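You operate a simulated robot arm through the tools that you are given. There is no shell and no other tool.

The job below is to be done with a simulated robot arm. You get a single attempt, and the scene is never put back.

## Task
Press the orange and green blocks down into their marked gaps.
Fine: each in the gap with its colour; slide the yellow bridge over them last.

The check looks at the end state, three seconds after you hand in, the way a careful person would. Anything else that was tipped, shoved, dropped, spilled or broken makes it a failure.

## Robot
A 6-joint arm with a two-finger parallel gripper, fixed in place. Base frame: the origin is at the foot of the arm, x ahead of it, y to its left, z up. Lengths are in mm, angles in rad, forces in N, time in s.
With the tool pointing down near the work surface it reaches from about 160 to 400 mm from the base axis. Its first joint turns from -1.152 to 1.152 rad. Payload 1.57 kg.
The tool frame sits at the grasp point between the pads (the TCP): z along the fingers, y along the line on which they close. The tips reach 30 mm beyond it. The gripper opens to 80 mm. The fingers are 17 mm wide and 12 mm thick; the gripper's body (40 by 82 mm) begins 80 mm behind the TCP.
Orientation is that of the tool frame in the base frame, as a unit quaternion [w, x, y, z]. With the fingers straight down and closing along the base's y, the tool's x points along the base's -x, its y along +y and its z along -z.

## Interface
- The arm moves only by the tool send_rows. Its argument "increments" is one flat list of numbers, 6 for each row, row after row: the shift along the tool's x, y, z in mm, then the turn, a rotation vector about the tool's x, y, z in rad. In form: [dx, dy, dz, wx, wy, wz, dx, dy, dz, wx, wy, wz, ...]. A call has 1 to 20 rows; each row shifts and turns the commanded pose from where the row before left it, along the tool's axes as they then stand. "grip" is the finger opening in mm, from 0 to 80, set as the call begins (left out, the last holds). A row lasts 0.2 s, in which the tool goes at most 50 mm and 0.15 rad; a call with a longer step from one row to the next is refused whole, and so is a gripper value outside its range. A pose out of reach is approached as far as the arm can. The call stops where the force on the tool passes 70 N (or 10 N more than at its start, if that is more) or the arm is blocked; 0.2 s more then pass. The fingers move at their own pace (about 153 mm/s each) and stop on an object; they squeeze with about 37 N. The grip force told is the motor's: it shows also when the fingers shut on nothing. Time passes only in rows, and 0.2 s behind the last, so rows that do not move let the fingers close. The reply holds the time, the measured pose of the TCP, the force on the tool along the base axes, the opening and the grip force, in the units named above and with some noise, with the torque about the TCP (base axes, N m) and any sound that the robot's microphone picked up.
- Cameras (640 x 400 px; columns grow to the right, rows downward): "scene" is fixed at [56.5, -336.2, 415.6]; the picture's right is [0.75, -0.66, 0.00], its down [-0.43, -0.50, -0.75] and it looks along [0.49, 0.57, -0.66] (base axes); focal length 214 px, centre (320, 200). "wrist" rides on the gripper at [72, -7, -122] in the tool frame; the picture's right is [0.09, 1.00, 0.00], its down [-0.84, 0.08, -0.54] and it looks along [-0.54, 0.05, 0.84] (tool axes); focal length 238 px, centre (320, 200). There is no depth. A picture from a camera that has moved, and an enlarged one, comes with that camera's place and axes in the base frame and with its lens.
- camera(camera): a new picture of that camera. The clock stands still meanwhile.
- enlarge(camera, box): a new picture of the part [left, top, right, bottom] of that camera's present view, enlarged. The clock stands still meanwhile.
- close_job(): hands the job in; it is judged then, once.

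Places have to be worked out from the pictures, the camera data and where the tool is seen. Open the gripper and draw the arm clear of the work before you hand the job in, unless the task says otherwise.

The tools are called as a command line: name --argument value ..., lists and objects as JSON in quotes. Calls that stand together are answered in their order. send_rows: Moves the arm, as the interface text tells. Its arguments: {"type":"object","properties":{"increments":{"type":"array"},"grip":{"type":"number"}},"required":["increments"]} The other tools are called the same way: camera (camera) takes a picture; enlarge (camera, box) takes an enlarged picture of a part of a camera's view; close_job () hands the job in.

At the start:

```text
t: 0.0
tcp_pos: [211.6, -89.6, 275.9]
orientation: [0.001, -0.001, 1.0, -0.001]
force: [0.1, 0.4, -0.1]
ft_torque: [-0.01, 0.0, 0.01]
finger_gap: 80.1
finger_force: 0.0
```

scene: 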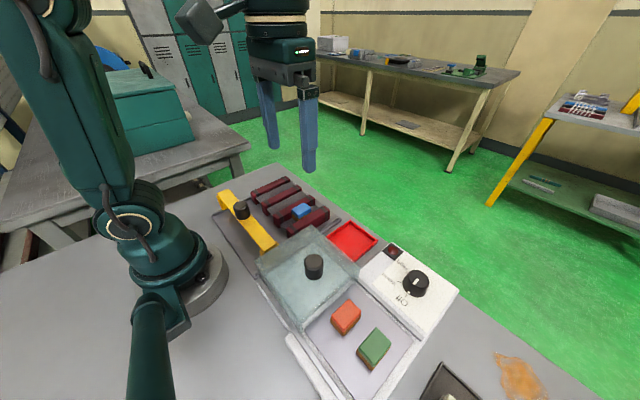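
wrist: 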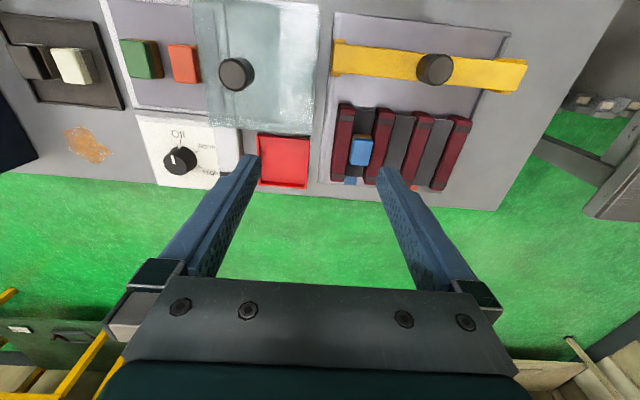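

The first pictures show a board with dark red rails and a blue block, a yellow bridge, a glass/sliding cover with a knob, and orange and green blocks in a tray. I'll look closer at each part before moving.

enlarge --camera "scene" --box '[200, 160, 360, 260]'

enlarge --camera "scene" --box '[240, 220, 480, 400]'

enlarge --camera "wrist" --box '[310, 0, 550, 200]'

enlarge --camera "wrist" --box '[90, 0, 330, 200]'

```text
4.00 times, centred on (280, 210) of scene
camera zoom: at [56.5, -336.2, 415.6], right [0.75, -0.66, 0.0], down [-0.43, -0.5, -0.75], along [0.49, 0.57, -0.66], focal length 858 px, centre (480, 160)
```

zoom: 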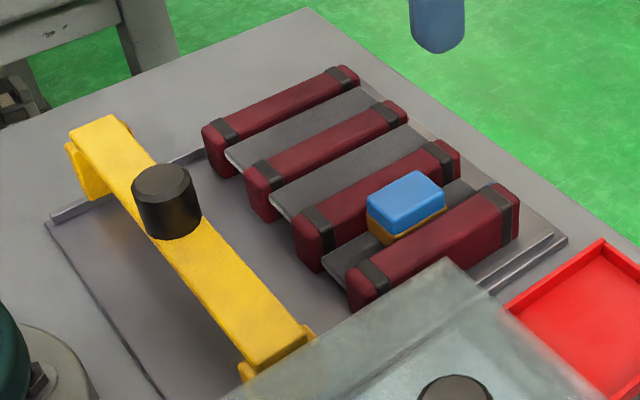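

```text
2.22 times, centred on (360, 310) of scene
camera zoom: at [56.5, -336.2, 415.6], right [0.75, -0.66, 0.0], down [-0.43, -0.5, -0.75], along [0.49, 0.57, -0.66], focal length 477 px, centre (231, -44)
```

zoom: 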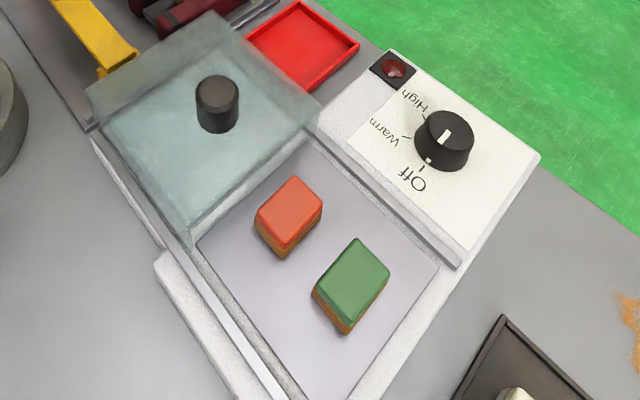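

```text
2.00 times, centred on (430, 100) of wrist
camera zoom: at [139.0, -96.0, 397.6], right [-0.09, 1.0, 0.0], down [0.84, 0.08, 0.54], along [0.54, 0.05, -0.84], focal length 477 px, centre (100, 400)
```

zoom: 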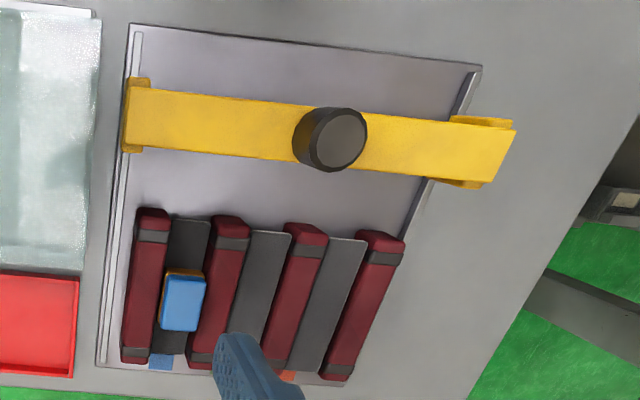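

```text
2.00 times, centred on (210, 100) of wrist
camera zoom: at [139.0, -96.0, 397.6], right [-0.09, 1.0, 0.0], down [0.84, 0.08, 0.54], along [0.54, 0.05, -0.84], focal length 477 px, centre (540, 400)
```

zoom: 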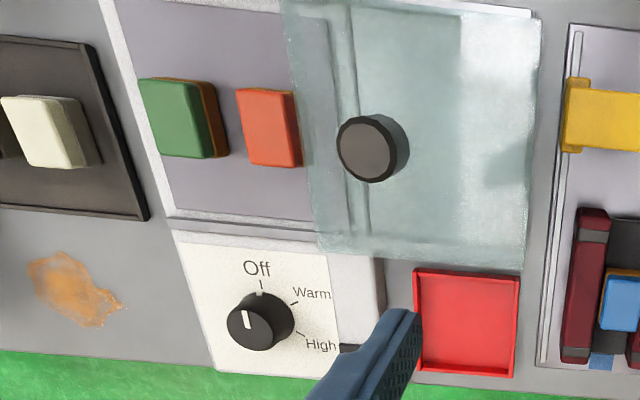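

The layout: the rails run along base x (about x 208–326, y −50 to 125). The blocks are near (172, −264). I'll move the arm sideways, high above everything, to look at the rails and gap marks from above.

send_rows --increments '[2, 25, -6, 0, 0, 0, 2, 25, -6, 0, 0, 0, 2, 25, -6, 0, 0, 0, 2, 25, -6, 0, 0, 0, 2, 25, -6, 0, 0, 0]'

camera --camera "wrist"

camera --camera "scene"

```text
t: 1.2
tcp_pos: [200.7, 35.6, 304.9]
orientation: [0.002, -0.001, 1.0, -0.001]
force: [-1.4, 0.4, 0.2]
ft_torque: [-0.04, 0.0, -0.02]
finger_gap: 80.2
finger_force: 0.0
```

```text
taken
camera wrist: at [128.5, 29.0, 427.0], right [-0.09, 1.0, 0.0], down [0.84, 0.08, 0.54], along [0.54, 0.05, -0.84], focal length 238 px, centre (320, 200)
```

wrist: 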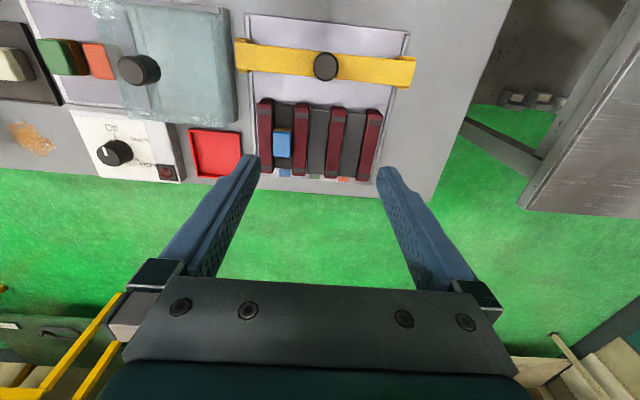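

```text
taken
```

scene: 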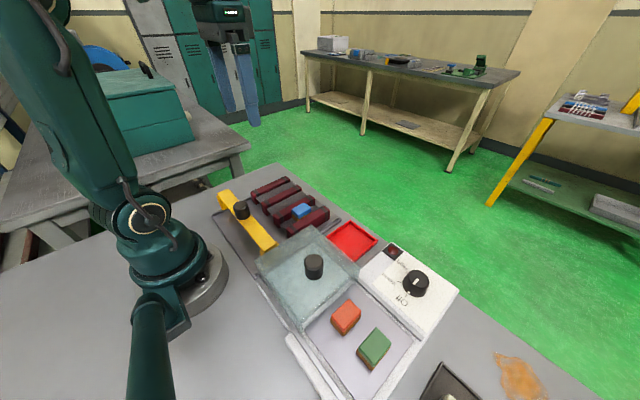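

Now all the marks should be in view; I'll enlarge the rails area, the blocks and the heater to read details.

enlarge --camera "wrist" --box '[220, 0, 440, 200]'

enlarge --camera "wrist" --box '[250, 90, 400, 190]'

enlarge --camera "wrist" --box '[20, 0, 250, 190]'

enlarge --camera "scene" --box '[240, 165, 345, 240]'

```text
2.00 times, centred on (330, 100) of wrist
camera zoom: at [128.5, 29.0, 427.0], right [-0.09, 1.0, 0.0], down [0.84, 0.08, 0.54], along [0.54, 0.05, -0.84], focal length 477 px, centre (300, 400)
```

zoom: 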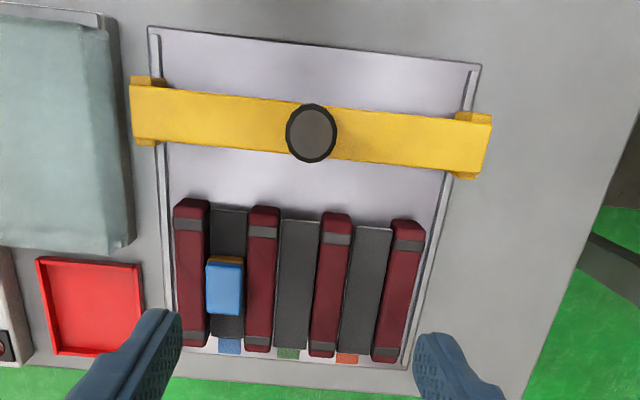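

```text
4.00 times, centred on (325, 140) of wrist
camera zoom: at [128.5, 29.0, 427.0], right [-0.09, 1.0, 0.0], down [0.84, 0.08, 0.54], along [0.54, 0.05, -0.84], focal length 953 px, centre (300, 440)
```

zoom: 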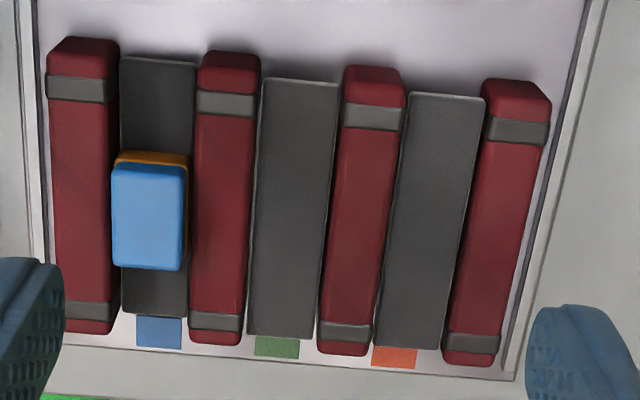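

```text
2.11 times, centred on (135, 95) of wrist
camera zoom: at [128.5, 29.0, 427.0], right [-0.09, 1.0, 0.0], down [0.84, 0.08, 0.54], along [0.54, 0.05, -0.84], focal length 502 px, centre (710, 421)
```

zoom: 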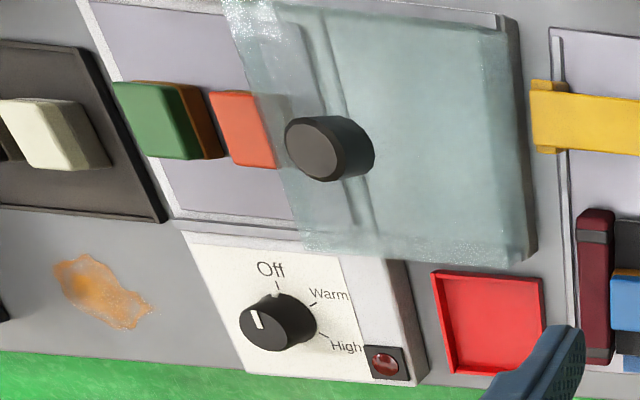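

```text
5.33 times, centred on (292, 202) of scene
camera zoom: at [56.5, -336.2, 415.6], right [0.75, -0.66, 0.0], down [-0.43, -0.5, -0.75], along [0.49, 0.57, -0.66], focal length 1144 px, centre (467, 187)
```

zoom: 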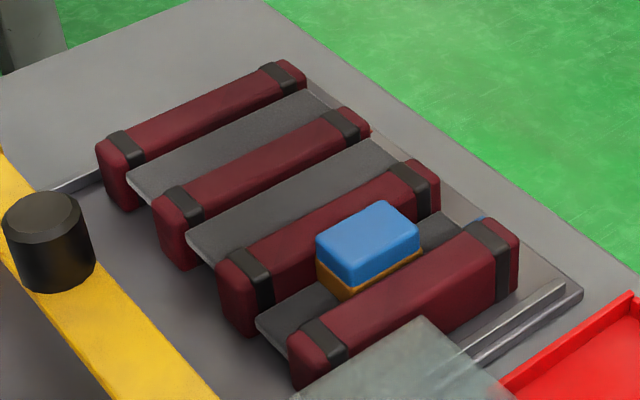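

The marks read, from −y to +y: blue (already filled), green (middle gap), orange (leftmost gap, +y). Cameras check out against the fingertip positions, so I'll go lower over the rails for accurate measurement.

send_rows --increments '[-8, 0, 25, 0, 0, 0, -8, 0, 25, 0, 0, 0, -8, 0, 25, 0, 0, 0, -8, 0, 25, 0, 0, 0, -8, 0, 25, 0, 0, 0]'

camera --camera "wrist"

enlarge --camera "wrist" --box '[210, 60, 450, 210]'

enlarge --camera "wrist" --box '[160, 0, 480, 100]'

```text
t: 2.4
tcp_pos: [241.9, 36.1, 180.3]
orientation: [0.001, -0.001, 1.0, -0.001]
force: [-0.2, -0.3, 0.2]
ft_torque: [-0.03, 0.01, 0.03]
finger_gap: 79.6
finger_force: 0.0
```

```text
taken
camera wrist: at [169.2, 29.0, 302.0], right [-0.09, 1.0, 0.0], down [0.84, 0.08, 0.54], along [0.54, 0.05, -0.84], focal length 238 px, centre (320, 200)
```

wrist: 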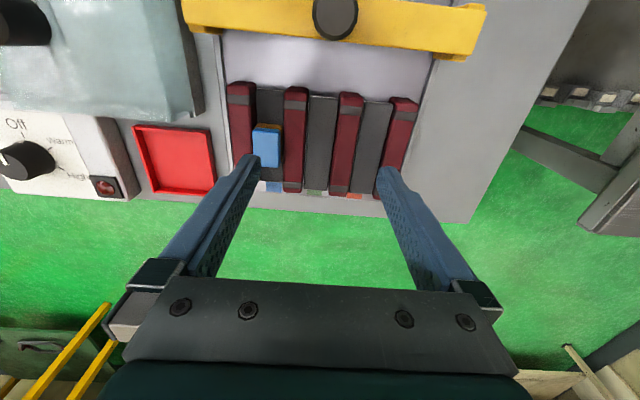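

```text
2.67 times, centred on (330, 135) of wrist
camera zoom: at [169.2, 29.0, 302.0], right [-0.09, 1.0, 0.0], down [0.84, 0.08, 0.54], along [0.54, 0.05, -0.84], focal length 636 px, centre (293, 373)
```

zoom: 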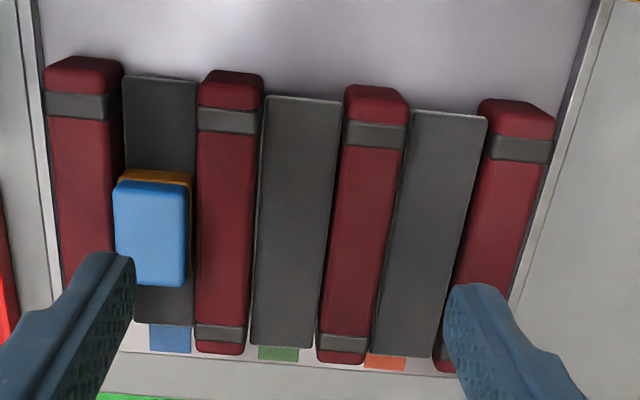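

```text
2.00 times, centred on (320, 50) of wrist
camera zoom: at [169.2, 29.0, 302.0], right [-0.09, 1.0, 0.0], down [0.84, 0.08, 0.54], along [0.54, 0.05, -0.84], focal length 477 px, centre (320, 500)
```

zoom: 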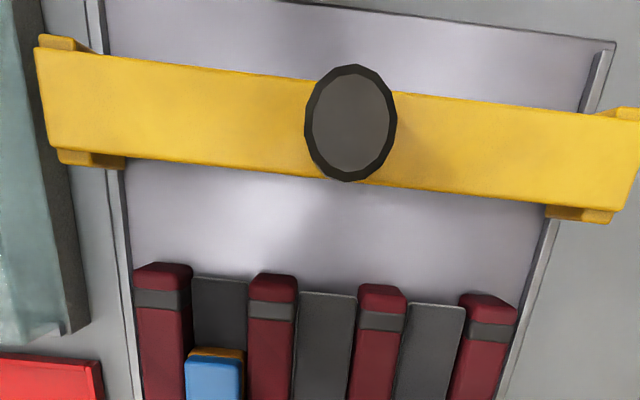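

Depth from these two views is weak since I moved along the line of sight. I'll shift sideways at the same height to get a good baseline for heights.

send_rows --increments '[0, -25, 0, 0, 0, 0, 0, -25, 0, 0, 0, 0, 0, -25, 0, 0, 0, 0, 0, -25, 0, 0, 0, 0]'

camera --camera "wrist"

enlarge --camera "wrist" --box '[310, 50, 550, 200]'

enlarge --camera "wrist" --box '[280, 0, 600, 100]'

enlarge --camera "wrist" --box '[0, 0, 300, 188]'

```text
t: 3.4
tcp_pos: [241.0, -66.5, 180.4]
orientation: [0.001, -0.002, 1.0, -0.001]
force: [-0.2, -0.5, -0.2]
ft_torque: [-0.01, -0.03, 0.03]
finger_gap: 79.9
finger_force: 0.0
```

```text
taken
camera wrist: at [169.2, -72.0, 302.6], right [-0.09, 1.0, 0.0], down [0.84, 0.08, 0.54], along [0.54, 0.05, -0.84], focal length 238 px, centre (320, 200)
```

wrist: 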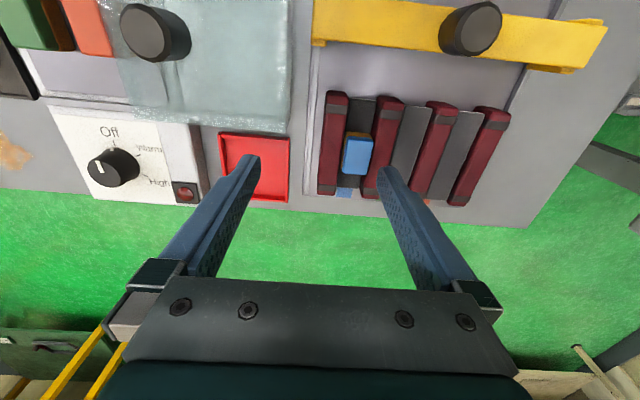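

```text
2.67 times, centred on (430, 125) of wrist
camera zoom: at [169.2, -72.0, 302.6], right [-0.09, 1.0, 0.0], down [0.84, 0.08, 0.54], along [0.54, 0.05, -0.84], focal length 636 px, centre (27, 400)
```

zoom: 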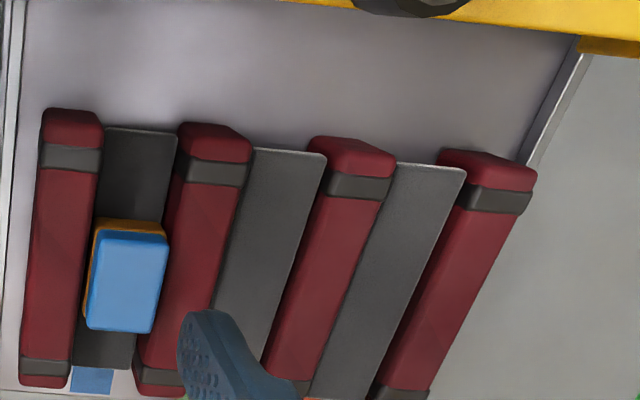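

```text
2.00 times, centred on (440, 50) of wrist
camera zoom: at [169.2, -72.0, 302.6], right [-0.09, 1.0, 0.0], down [0.84, 0.08, 0.54], along [0.54, 0.05, -0.84], focal length 477 px, centre (80, 500)
```

zoom: 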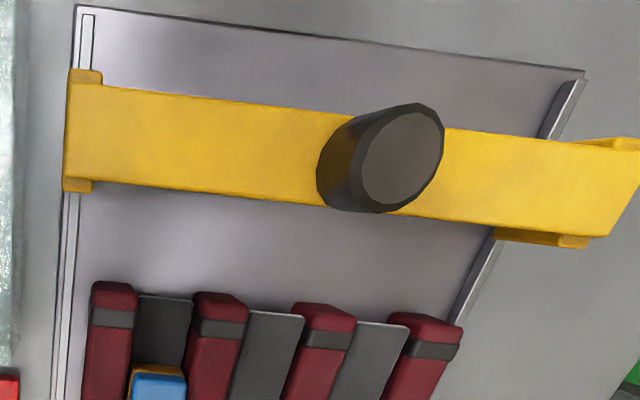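

```text
2.13 times, centred on (150, 94) of wrist
camera zoom: at [169.2, -72.0, 302.6], right [-0.09, 1.0, 0.0], down [0.84, 0.08, 0.54], along [0.54, 0.05, -0.84], focal length 507 px, centre (682, 426)
```

zoom: 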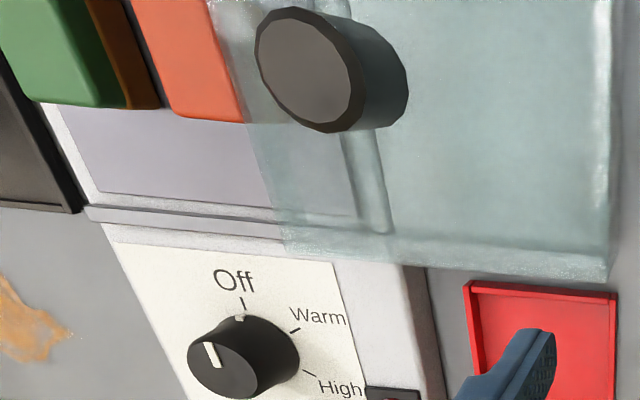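

Side-baseline gives blue top at about (268.5, −21, 49.6), rail tops about z 43 and floor plate z ≈ 5. Enlargements seem to be truly re-rendered, so I'll zoom harder to see how the rails, grey strips and blue block sit relative to each other.

enlarge --camera "scene" --box '[274, 195, 324, 227]'

enlarge --camera "scene" --box '[245, 175, 309, 215]'

enlarge --camera "wrist" --box '[310, 80, 438, 160]'

enlarge --camera "wrist" --box '[390, 80, 518, 160]'

```text
12.50 times, centred on (299, 211) of scene
camera zoom: at [56.5, -336.2, 415.6], right [0.75, -0.66, 0.0], down [-0.43, -0.5, -0.75], along [0.49, 0.57, -0.66], focal length 2681 px, centre (582, 62)
```

zoom: 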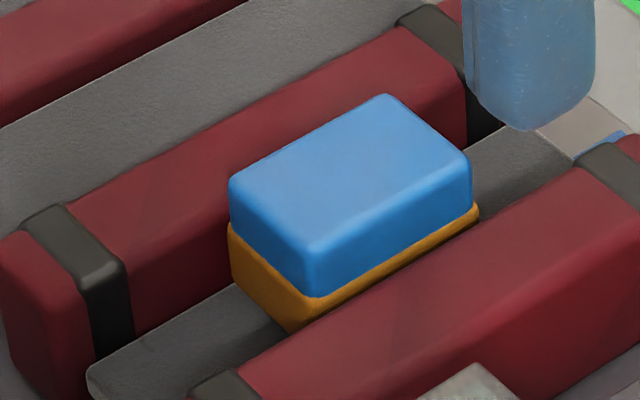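

```text
10.00 times, centred on (277, 195) of scene
camera zoom: at [56.5, -336.2, 415.6], right [0.75, -0.66, 0.0], down [-0.43, -0.5, -0.75], along [0.49, 0.57, -0.66], focal length 2145 px, centre (750, 250)
```

zoom: 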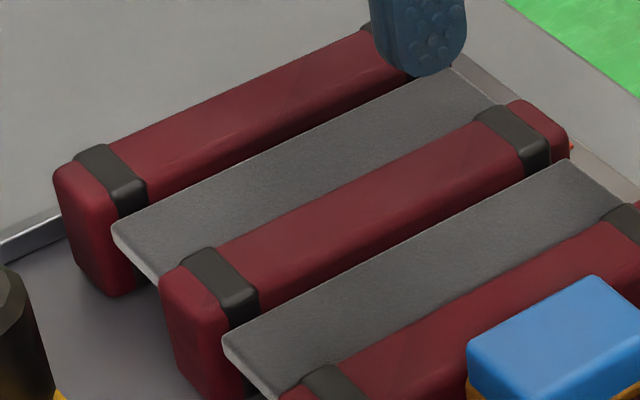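

```text
5.00 times, centred on (374, 120) of wrist
camera zoom: at [169.2, -72.0, 302.6], right [-0.09, 1.0, 0.0], down [0.84, 0.08, 0.54], along [0.54, 0.05, -0.84], focal length 1192 px, centre (50, 600)
```

zoom: 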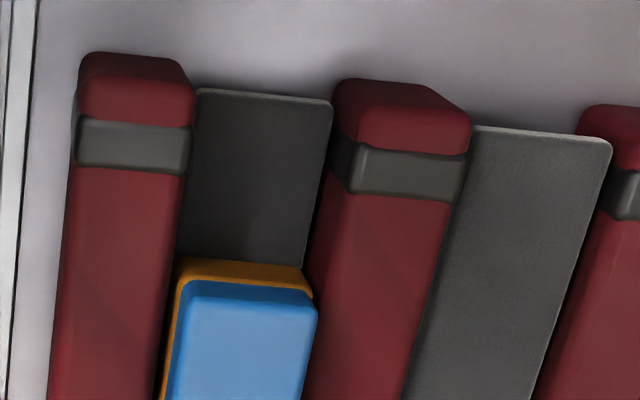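

```text
5.00 times, centred on (454, 120) of wrist
camera zoom: at [169.2, -72.0, 302.6], right [-0.09, 1.0, 0.0], down [0.84, 0.08, 0.54], along [0.54, 0.05, -0.84], focal length 1192 px, centre (-350, 600)
```

zoom: 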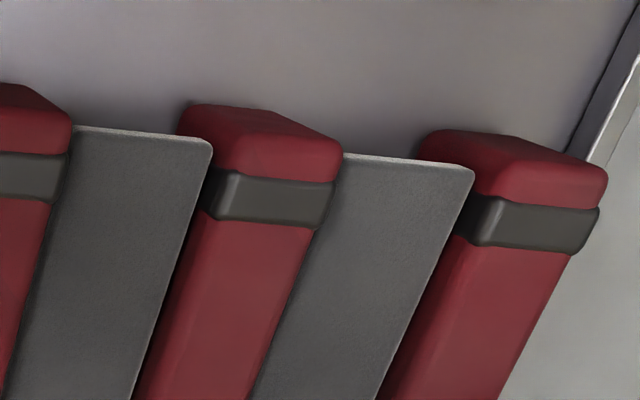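

The grey strips differ: the strip under blue is at z ≈ 21, while the green and orange strips stand at z ≈ 37, so they get pressed down about 15.6 mm. Gap centres come out at y ≈ −21, 37 and 95, and the blocks are about 45×30×28. Next I'll view the blocks in the tray.

send_rows --increments '[5, -25, -4, 0, 0, 0, 5, -25, -4, 0, 0, 0, 5, -25, -4, 0, 0, 0, 5, -25, -4, 0, 0, 0, 5, -25, -4, 0, 0, 0, 5, -25, -4, 0, 0, 0]'

camera --camera "wrist"

enlarge --camera "wrist" --box '[190, 60, 350, 160]'

enlarge --camera "wrist" --box '[160, 0, 480, 200]'

```text
t: 4.8
tcp_pos: [210.8, -215.5, 204.6]
orientation: [0.001, -0.001, 1.0, -0.001]
force: [-0.4, 0.0, -0.1]
ft_torque: [0.0, 0.01, -0.02]
finger_gap: 80.1
finger_force: 0.1
```

```text
taken
camera wrist: at [139.7, -221.2, 326.6], right [-0.09, 1.0, 0.0], down [0.84, 0.08, 0.54], along [0.54, 0.05, -0.84], focal length 238 px, centre (320, 200)
```

wrist: 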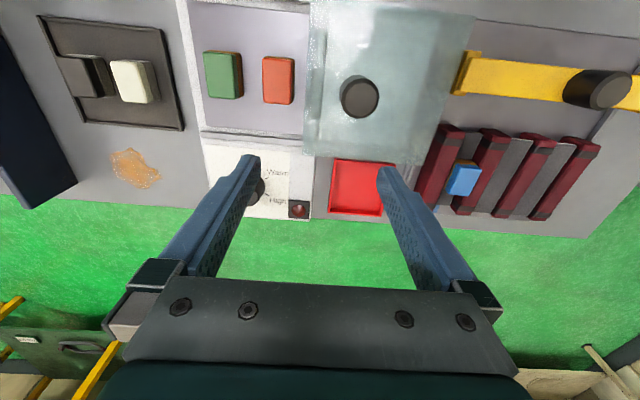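

```text
4.00 times, centred on (270, 110) of wrist
camera zoom: at [139.7, -221.2, 326.6], right [-0.09, 1.0, 0.0], down [0.84, 0.08, 0.54], along [0.54, 0.05, -0.84], focal length 953 px, centre (520, 560)
```

zoom: 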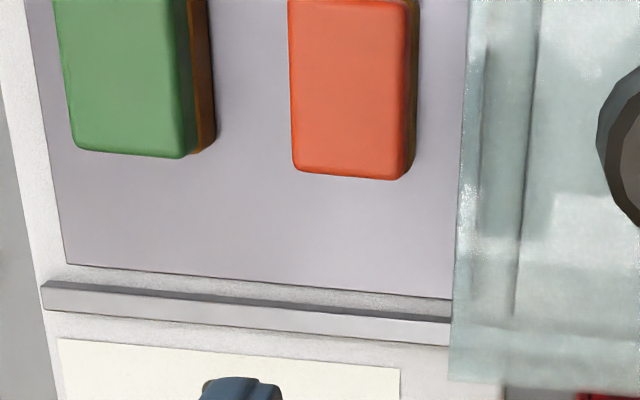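

```text
2.00 times, centred on (320, 100) of wrist
camera zoom: at [139.7, -221.2, 326.6], right [-0.09, 1.0, 0.0], down [0.84, 0.08, 0.54], along [0.54, 0.05, -0.84], focal length 477 px, centre (320, 400)
```

zoom: 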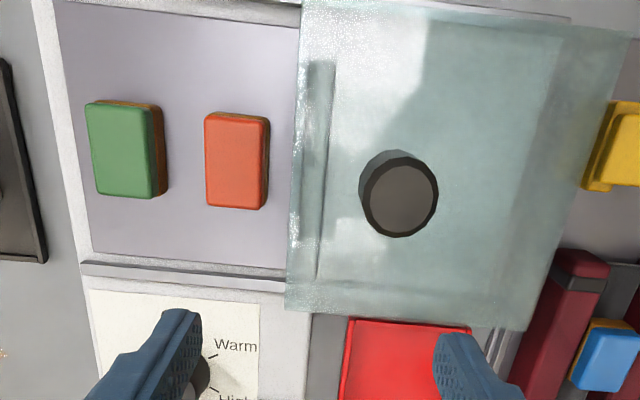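

I need a second viewpoint for the blocks, so I'll shift further −y at this height and compare; also zooming the scene camera on the tray.

send_rows --increments '[0, -22, 0, 0, 0, 0, 0, -22, 0, 0, 0, 0, 0, -22, 0, 0, 0, 0, 0, -22, 0, 0, 0, 0]'

enlarge --camera "wrist" --box '[160, 0, 480, 200]'

enlarge --camera "wrist" --box '[280, 20, 440, 120]'

enlarge --camera "scene" --box '[310, 270, 422, 380]'

enlarge --camera "scene" --box '[250, 220, 410, 320]'

```text
t: 5.8
tcp_pos: [210.5, -301.5, 202.9]
orientation: [0.0, -0.001, 1.0, 0.001]
force: [-0.5, -0.4, 0.0]
ft_torque: [0.0, -0.01, 0.0]
finger_gap: 80.1
finger_force: 0.1
```

```text
2.00 times, centred on (320, 100) of wrist
camera zoom: at [138.4, -307.9, 325.5], right [-0.09, 1.0, 0.0], down [0.84, 0.08, 0.54], along [0.54, 0.05, -0.84], focal length 477 px, centre (320, 400)
```

zoom: 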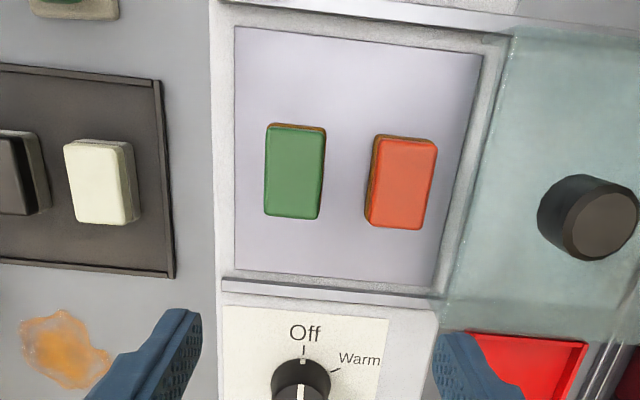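

```text
4.00 times, centred on (360, 70) of wrist
camera zoom: at [138.4, -307.9, 325.5], right [-0.09, 1.0, 0.0], down [0.84, 0.08, 0.54], along [0.54, 0.05, -0.84], focal length 953 px, centre (160, 720)
```

zoom: 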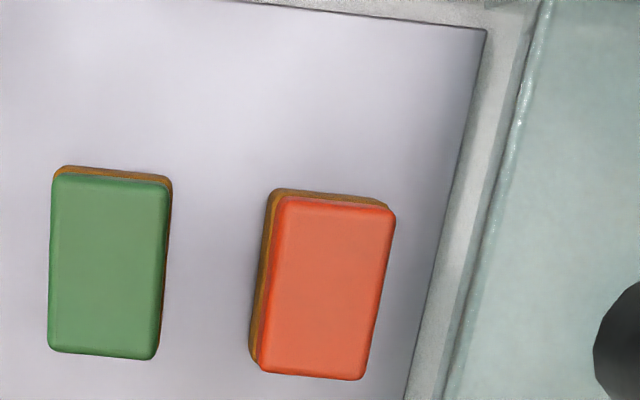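

```text
3.64 times, centred on (366, 325) of scene
camera zoom: at [56.5, -336.2, 415.6], right [0.75, -0.66, 0.0], down [-0.43, -0.5, -0.75], along [0.49, 0.57, -0.66], focal length 780 px, centre (153, -254)
```

zoom: 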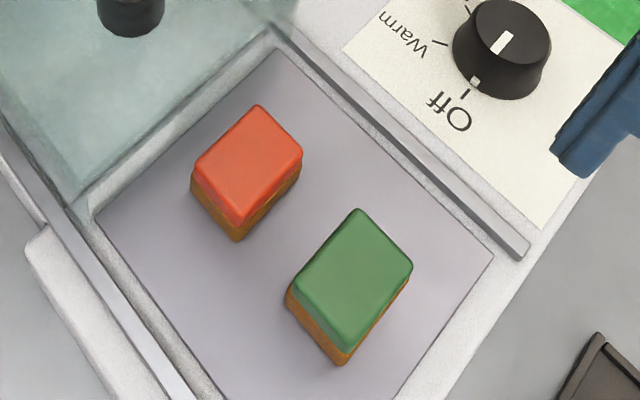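

```text
4.00 times, centred on (330, 270) of scene
camera zoom: at [56.5, -336.2, 415.6], right [0.75, -0.66, 0.0], down [-0.43, -0.5, -0.75], along [0.49, 0.57, -0.66], focal length 858 px, centre (280, -80)
```

zoom: 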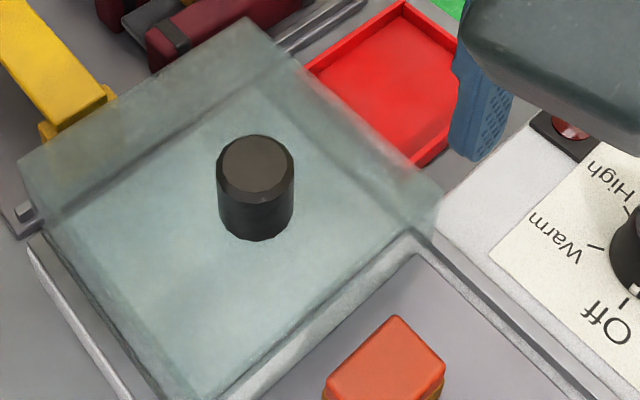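

Triangulated: orange top centre ≈ (174.5, −262, 56), green ≈ (174.5, −318.5, 57), both with long sides along x, and the lid knob top reaches z ≈ 118. I'll turn the tool +90° so the fingers close along x (matching the gap direction), set a 62 mm opening, staying high.

send_rows --increments '[0, 0, 0, 0, 0, 0.1428, 0, 0, 0, 0, 0, 0.1428, 0, 0, 0, 0, 0, 0.1428, 0, 0, 0, 0, 0, 0.1428, 0, 0, 0, 0, 0, 0.1428, 0, 0, 0, 0, 0, 0.1428, 0, 0, 0, 0, 0, 0.1428, 0, 0, 0, 0, 0, 0.1428, 0, 0, 0, 0, 0, 0.1428, 0, 0, 0, 0, 0, 0.1428, 0, 0, 0, 0, 0, 0.1428, 0, 0, 0, 0, 0, 0]' --grip 62

```text
t: 8.4
tcp_pos: [211.1, -300.6, 204.0]
orientation: [0.001, 0.707, 0.707, 0.0]
force: [0.7, 0.6, 0.3]
ft_torque: [0.01, 0.0, 0.01]
finger_gap: 62.3
finger_force: 0.0
```

Rotation is right (tool x along +y, tool y along +x). Now I'll go above the orange block at TCP z ≈ 130 and look to check the alignment.

send_rows --increments '[9.65, -8.9, 18.5, 0, 0, 0, 9.65, -8.9, 18.5, 0, 0, 0, 9.65, -8.9, 18.5, 0, 0, 0, 9.65, -8.9, 18.5, 0, 0, 0, 0, 0, 0, 0, 0, 0]'

camera --camera "wrist"

camera --camera "scene"

enlarge --camera "scene" --box '[280, 220, 440, 380]'

```text
t: 9.6
tcp_pos: [176.9, -264.5, 130.3]
orientation: [0.003, 0.707, 0.707, -0.001]
force: [0.1, -0.4, -0.6]
ft_torque: [-0.04, 0.01, -0.03]
finger_gap: 62.3
finger_force: 0.1
```

```text
taken
camera wrist: at [169.3, -191.9, 252.5], right [1.0, 0.09, 0.0], down [0.08, -0.83, 0.54], along [0.05, -0.54, -0.84], focal length 238 px, centre (320, 200)
```

wrist: 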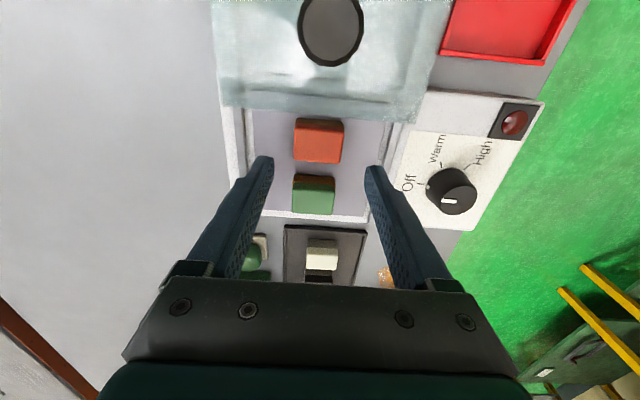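

```text
taken
```

scene: 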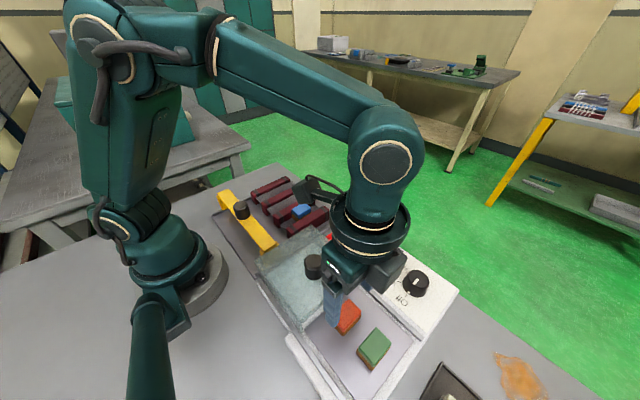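

```text
2.50 times, centred on (360, 300) of scene
camera zoom: at [56.5, -336.2, 415.6], right [0.75, -0.66, 0.0], down [-0.43, -0.5, -0.75], along [0.49, 0.57, -0.66], focal length 536 px, centre (220, -50)
```

zoom: 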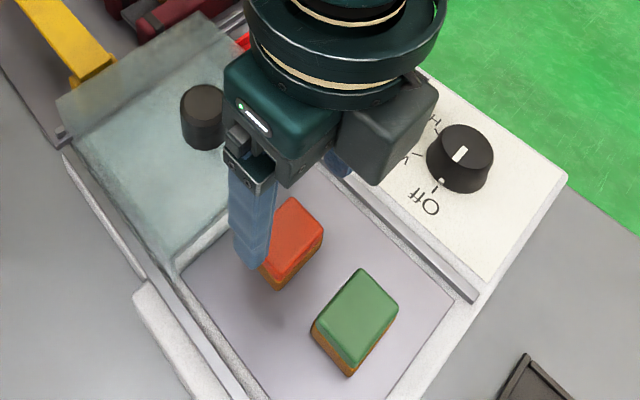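

I'll enlarge the wrist view around both blocks to refine the grasp centre before descending.

enlarge --camera "wrist" --box '[250, 100, 394, 220]'

enlarge --camera "wrist" --box '[200, 0, 456, 160]'

```text
3.33 times, centred on (322, 160) of wrist
camera zoom: at [169.3, -191.9, 252.5], right [1.0, 0.09, 0.0], down [0.08, -0.83, 0.54], along [0.05, -0.54, -0.84], focal length 794 px, centre (313, 333)
```

zoom: 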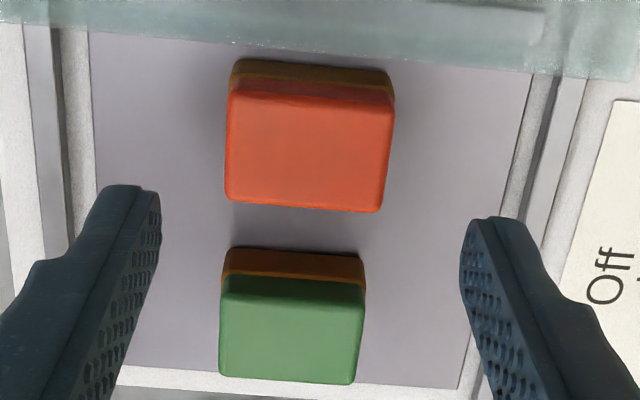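

```text
2.50 times, centred on (328, 80) of wrist
camera zoom: at [169.3, -191.9, 252.5], right [1.0, 0.09, 0.0], down [0.08, -0.83, 0.54], along [0.05, -0.54, -0.84], focal length 596 px, centre (300, 500)
```

zoom: 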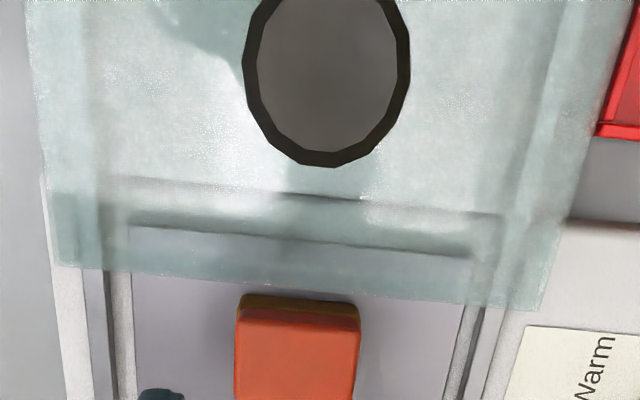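

The block's top spans x 154–195, y −278 to −250, so its centre is about (175, −263.5) with no noticeable yaw. I'll nudge the tool there and descend to TCP z ≈ 66 (tips at 36), fingers still open.

send_rows --increments '[1, -2, 13, 0, 0, 0, 0, 0, 13, 0, 0, 0, 0, 0, 13, 0, 0, 0, 0, 0, 13, 0, 0, 0, 0, 0, 12.3, 0, 0, 0, 0, 0, 0, 0, 0, 0]' --grip 62

camera --camera "wrist"

enlarge --camera "scene" --box '[290, 260, 400, 380]'

```text
t: 11.0
tcp_pos: [175.4, -261.9, 66.6]
orientation: [0.002, 0.707, 0.707, 0.0]
force: [-0.7, -0.3, -0.4]
ft_torque: [0.03, 0.01, 0.02]
finger_gap: 61.9
finger_force: 0.0
```

```text
taken
camera wrist: at [167.4, -190.9, 188.5], right [1.0, 0.09, 0.0], down [0.08, -0.84, 0.54], along [0.05, -0.54, -0.84], focal length 238 px, centre (320, 200)
```

wrist: 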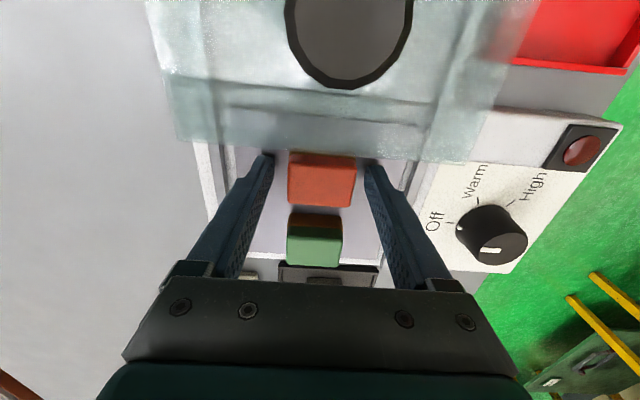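

```text
3.33 times, centred on (345, 320) of scene
camera zoom: at [56.5, -336.2, 415.6], right [0.75, -0.66, 0.0], down [-0.43, -0.5, -0.75], along [0.49, 0.57, -0.66], focal length 715 px, centre (237, -200)
```

zoom: 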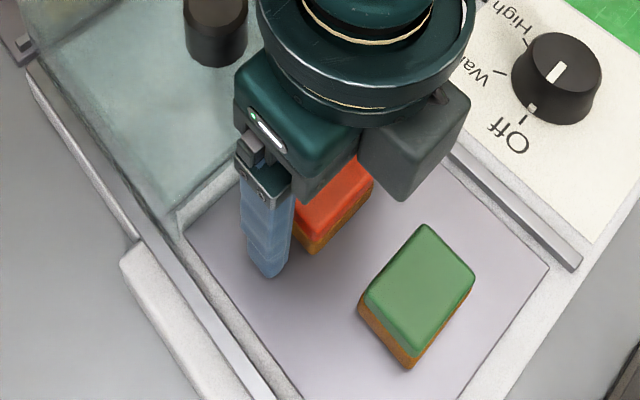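

The orange block sits between the open fingers and nothing is touching. I'll close on it.

send_rows --increments '[0, 0, 0, 0, 0, 0, 0, 0, 0, 0, 0, 0, 0, 0, 0, 0, 0, 0, 0, 0, 0, 0, 0, 0]' --grip 30

camera --camera "wrist"

```text
t: 12.0
tcp_pos: [174.3, -262.1, 67.1]
orientation: [0.001, 0.706, 0.708, -0.001]
force: [-0.3, 0.0, -0.7]
ft_torque: [0.0, 0.0, 0.01]
finger_gap: 40.8
finger_force: 36.8
```

```text
taken
camera wrist: at [167.4, -190.9, 188.8], right [1.0, 0.09, 0.0], down [0.08, -0.84, 0.54], along [0.05, -0.54, -0.84], focal length 238 px, centre (320, 200)
```

wrist: 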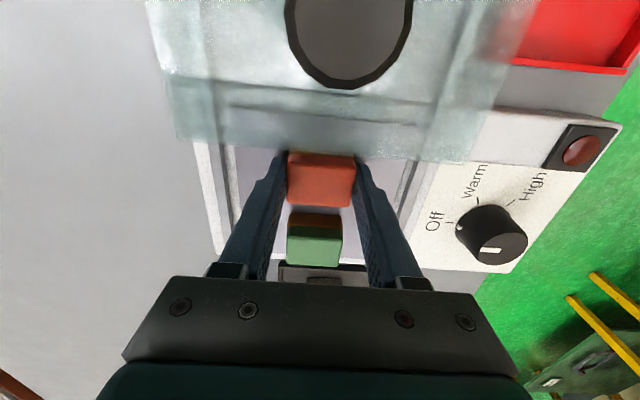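

Gripped: the fingers stopped at 40.8 mm with about 37 N. I'll lift straight up to about z 205, above the lid knob.

send_rows --increments '[0, 0, -8, 0, 0, 0, 0, 0, -18, 0, 0, 0, 0, 0, -22, 0, 0, 0, 0, 0, -22, 0, 0, 0, 0, 0, -22, 0, 0, 0, 0, 0, -22, 0, 0, 0, 0, 0, -22, 0, 0, 0, 0, 0, 0, 0, 0, 0]'

camera --camera "wrist"

camera --camera "scene"

```text
t: 13.8
tcp_pos: [173.1, -262.5, 202.5]
orientation: [0.002, 0.707, 0.708, 0.0]
force: [0.8, -0.5, -0.9]
ft_torque: [0.02, 0.0, -0.01]
finger_gap: 41.0
finger_force: 37.6
```

```text
taken
camera wrist: at [166.9, -190.4, 325.0], right [1.0, 0.09, 0.0], down [0.08, -0.84, 0.54], along [0.05, -0.54, -0.84], focal length 238 px, centre (320, 200)
```

wrist: 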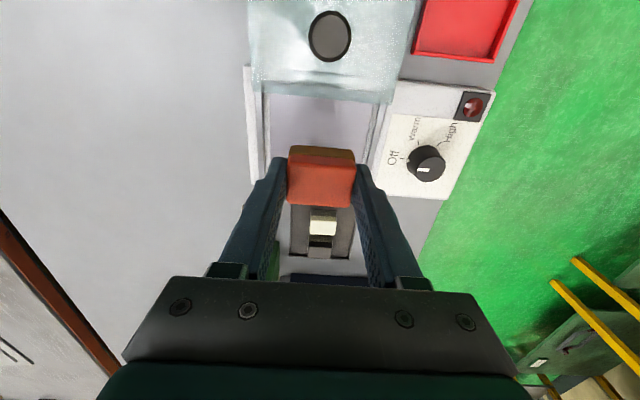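

```text
taken
```

scene: 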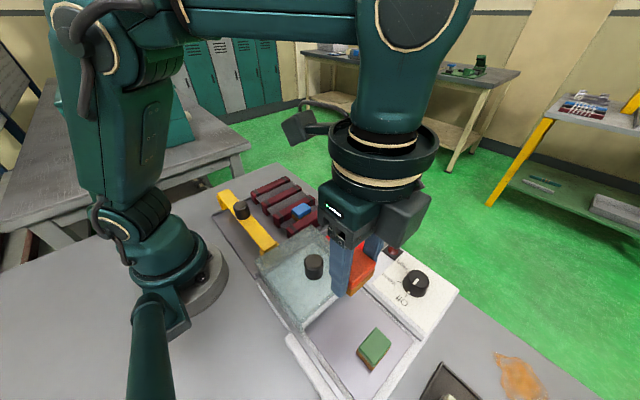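

The block is held securely. I'll traverse at this height to above the orange gap (x 269.5, y 95).

send_rows --increments '[23.8, 6.43, 0, 0, 0, 0, 23.8, 6.43, 0, 0, 0, 0, 23.8, 6.43, 0, 0, 0, 0, 23.8, 6.43, 0, 0, 0, 0, 23.8, 6.43, 0, 0, 0, 0, 23.8, 6.43, 0, 0, 0, 0, 23.8, 6.43, 0, 0, 0, 0, 23.8, 6.43, 0, 0, 0, 0, 23.8, 6.43, 0, 0, 0, 0, 23.8, 6.43, 0, 0, 0, 0, 23.8, 6.43, 0, 0, 0, 0, 23.8, 6.43, 0, 0, 0, 0, 23.8, 6.43, 0, 0, 0, 0, 23.8, 6.43, 0, 0, 0, 0, 23.8, 6.43, 0, 0, 0, 0, 0, 0, 0, 0, 0, 0]'

camera --camera "wrist"

enlarge --camera "wrist" --box '[240, 40, 400, 220]'

camera --camera "scene"

```text
t: 17.2
tcp_pos: [268.3, 94.4, 201.4]
orientation: [0.001, 0.707, 0.708, 0.0]
force: [-0.1, -0.3, -0.7]
ft_torque: [-0.02, 0.0, 0.0]
finger_gap: 40.9
finger_force: 37.3
```

```text
taken
camera wrist: at [261.4, 166.9, 323.7], right [1.0, 0.09, 0.0], down [0.08, -0.84, 0.54], along [0.05, -0.54, -0.84], focal length 238 px, centre (320, 200)
```

wrist: 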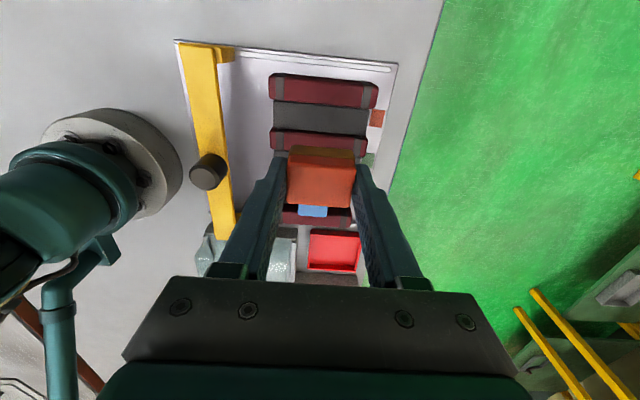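

```text
2.22 times, centred on (320, 130) of wrist
camera zoom: at [261.4, 166.9, 323.7], right [1.0, 0.09, 0.0], down [0.08, -0.84, 0.54], along [0.05, -0.54, -0.84], focal length 530 px, centre (320, 356)
```

zoom: 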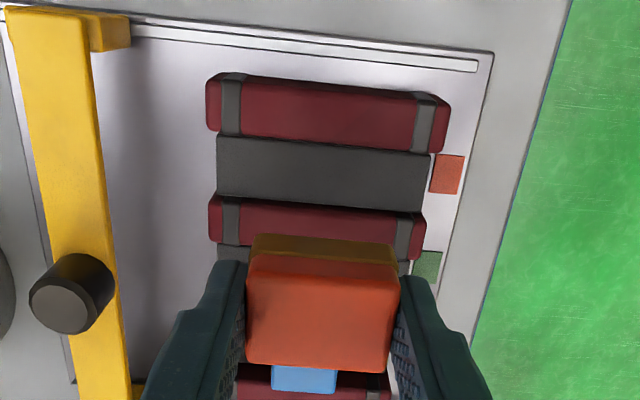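

```text
taken
```

scene: 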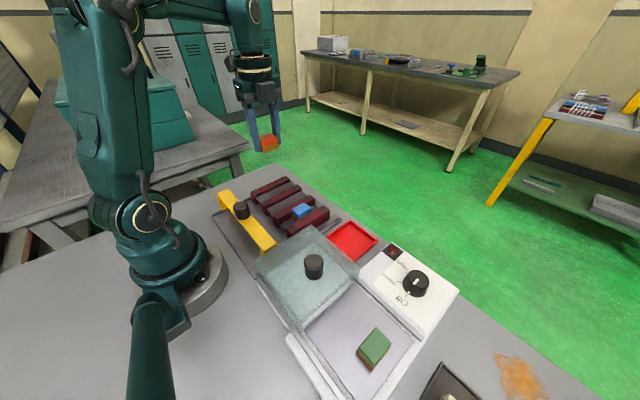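

From this view the orange strip spans y ≈ 81.5–111, x 214–324, so the gap centre is ≈ (269.3, 95.8). The block sits about 1.5 mm toward −y in the grip, so I'll aim TCP y ≈ 97.2 and descend to about z 101 to check alignment just above the rails.

send_rows --increments '[0.6, 0.3, 20, 0, 0, 0, 0.6, 0.3, 20, 0, 0, 0, 0.6, 0.3, 20, 0, 0, 0, 0.6, 0.3, 20, 0, 0, 0, 0.4, 0, 20, 0, 0, 0, 0, 0, 0, 0, 0, 0]'

enlarge --camera "wrist" --box '[240, 40, 400, 220]'

enlarge --camera "scene" --box '[235, 150, 331, 220]'

```text
t: 18.6
tcp_pos: [271.5, 97.9, 100.6]
orientation: [0.001, 0.706, 0.708, 0.0]
force: [-0.2, 0.8, -0.8]
ft_torque: [-0.04, 0.0, 0.01]
finger_gap: 41.0
finger_force: 36.8
```

```text
2.22 times, centred on (320, 130) of wrist
camera zoom: at [263.3, 170.0, 222.6], right [1.0, 0.09, 0.0], down [0.08, -0.84, 0.54], along [0.05, -0.54, -0.84], focal length 530 px, centre (320, 356)
```

zoom: 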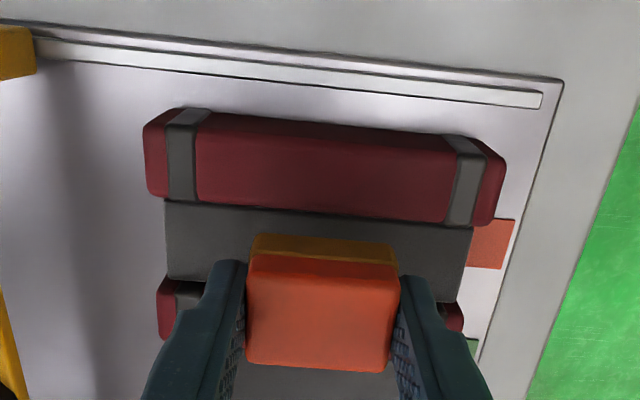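

```text
5.71 times, centred on (283, 185) of scene
camera zoom: at [56.5, -336.2, 415.6], right [0.75, -0.66, 0.0], down [-0.43, -0.5, -0.75], along [0.49, 0.57, -0.66], focal length 1226 px, centre (531, 286)
```

zoom: 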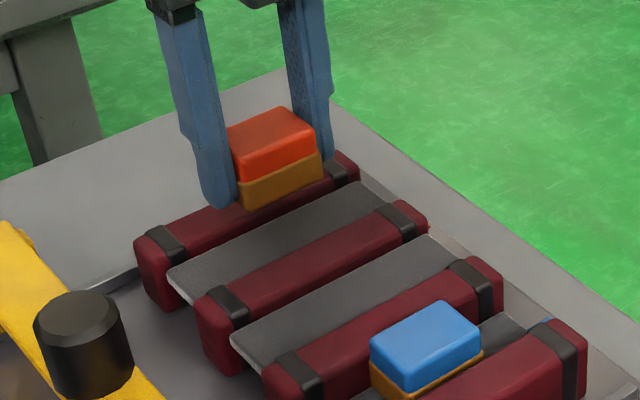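

Relative to the fingers, the block's top is about 5 mm below the TCP and its bottom near 33 mm below; its centre is ≈ (271.5, 97.4) now versus gap centre ≈ (270, 95.5). I'll correct by (−1.5, −1.8) and lower so the block's bottom just starts into the gap, then check forces.

send_rows --increments '[-1.8, -1.5, 0, 0, 0, 0, 0, 0, 8, 0, 0, 0, 0, 0, 8, 0, 0, 0, 0, 0, 5, 0, 0, 0, 0, 0, 0, 0, 0, 0]'

enlarge --camera "wrist" --box '[210, 40, 430, 220]'

enlarge --camera "scene" --box '[245, 165, 309, 205]'

```text
t: 19.8
tcp_pos: [269.1, 93.9, 79.3]
orientation: [0.002, 0.706, 0.708, -0.001]
force: [-0.6, 0.6, -0.9]
ft_torque: [0.02, -0.02, -0.04]
finger_gap: 41.0
finger_force: 36.5
```

```text
2.22 times, centred on (320, 130) of wrist
camera zoom: at [262.0, 167.3, 202.6], right [1.0, 0.09, 0.0], down [0.08, -0.84, 0.54], along [0.05, -0.54, -0.84], focal length 530 px, centre (320, 356)
```

zoom: 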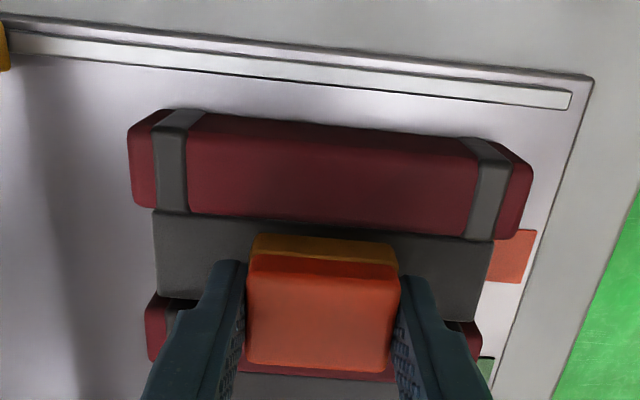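

```text
10.00 times, centred on (277, 185) of scene
camera zoom: at [56.5, -336.2, 415.6], right [0.75, -0.66, 0.0], down [-0.43, -0.5, -0.75], along [0.49, 0.57, -0.66], focal length 2145 px, centre (750, 350)
```

zoom: 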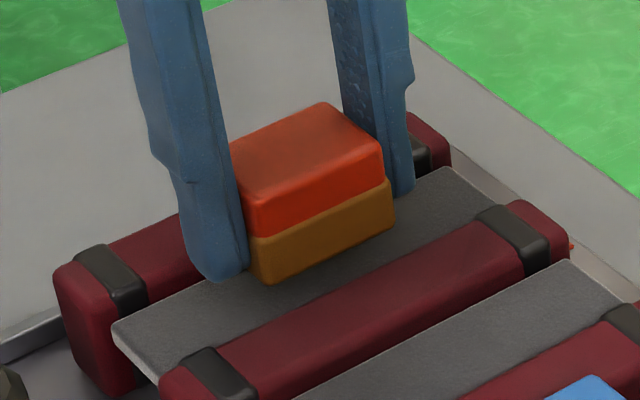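

Alignment looks good: block's +y edge ≈ 109 vs strip edge ≈ 110, and x is centred. I'll lower in small steps while watching the vertical force.

send_rows --increments '[0, 0, 2, 0, 0, 0, 0, 0, 2, 0, 0, 0, 0, 0, 0, 0, 0, 0]'

send_rows --increments '[0, 0, 2, 0, 0, 0, 0, 0, 0, 0, 0, 0]'

send_rows --increments '[0, 0, 2, 0, 0, 0, 0, 0, 0, 0, 0, 0]'

```text
t: 20.6
tcp_pos: [268.8, 94.9, 75.7]
orientation: [0.001, 0.706, 0.708, 0.0]
force: [1.4, 0.5, 0.4]
ft_torque: [-0.03, 0.0, -0.03]
finger_gap: 41.0
finger_force: 37.1
```

```text
t: 21.2
tcp_pos: [270.3, 95.2, 73.9]
orientation: [0.002, 0.706, 0.708, 0.0]
force: [0.1, -0.2, -0.1]
ft_torque: [0.0, 0.0, -0.02]
finger_gap: 41.0
finger_force: 36.8
```

```text
t: 21.8
tcp_pos: [268.8, 95.5, 72.7]
orientation: [0.002, 0.706, 0.708, 0.0]
force: [0.8, -0.2, -0.2]
ft_torque: [-0.04, 0.0, -0.01]
finger_gap: 40.7
finger_force: 37.1
```

No contact yet at z ≈ 72; continuing slowly.

send_rows --increments '[0, 0, 1.5, 0, 0, 0, 0, 0, 0, 0, 0, 0]'

send_rows --increments '[0, 0, 1.5, 0, 0, 0, 0, 0, 0, 0, 0, 0]'

enlarge --camera "scene" --box '[245, 165, 309, 205]'

```text
t: 22.4
tcp_pos: [269.5, 94.8, 70.0]
orientation: [0.002, 0.706, 0.708, 0.0]
force: [0.0, -0.3, -0.9]
ft_torque: [-0.01, 0.01, 0.01]
finger_gap: 40.8
finger_force: 37.0
```

```text
t: 23.0
tcp_pos: [268.4, 95.3, 69.4]
orientation: [0.001, 0.707, 0.708, 0.0]
force: [0.5, -0.2, 2.7]
ft_torque: [-0.05, 0.09, 0.02]
finger_gap: 41.2
finger_force: 37.1
```

```text
10.00 times, centred on (277, 185) of scene
camera zoom: at [56.5, -336.2, 415.6], right [0.75, -0.66, 0.0], down [-0.43, -0.5, -0.75], along [0.49, 0.57, -0.66], focal length 2145 px, centre (750, 350)
```

zoom: 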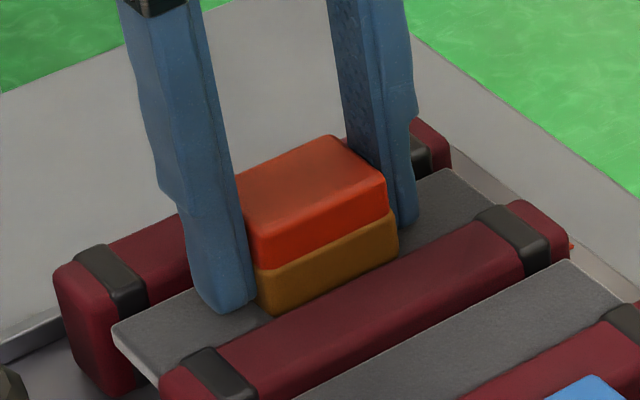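

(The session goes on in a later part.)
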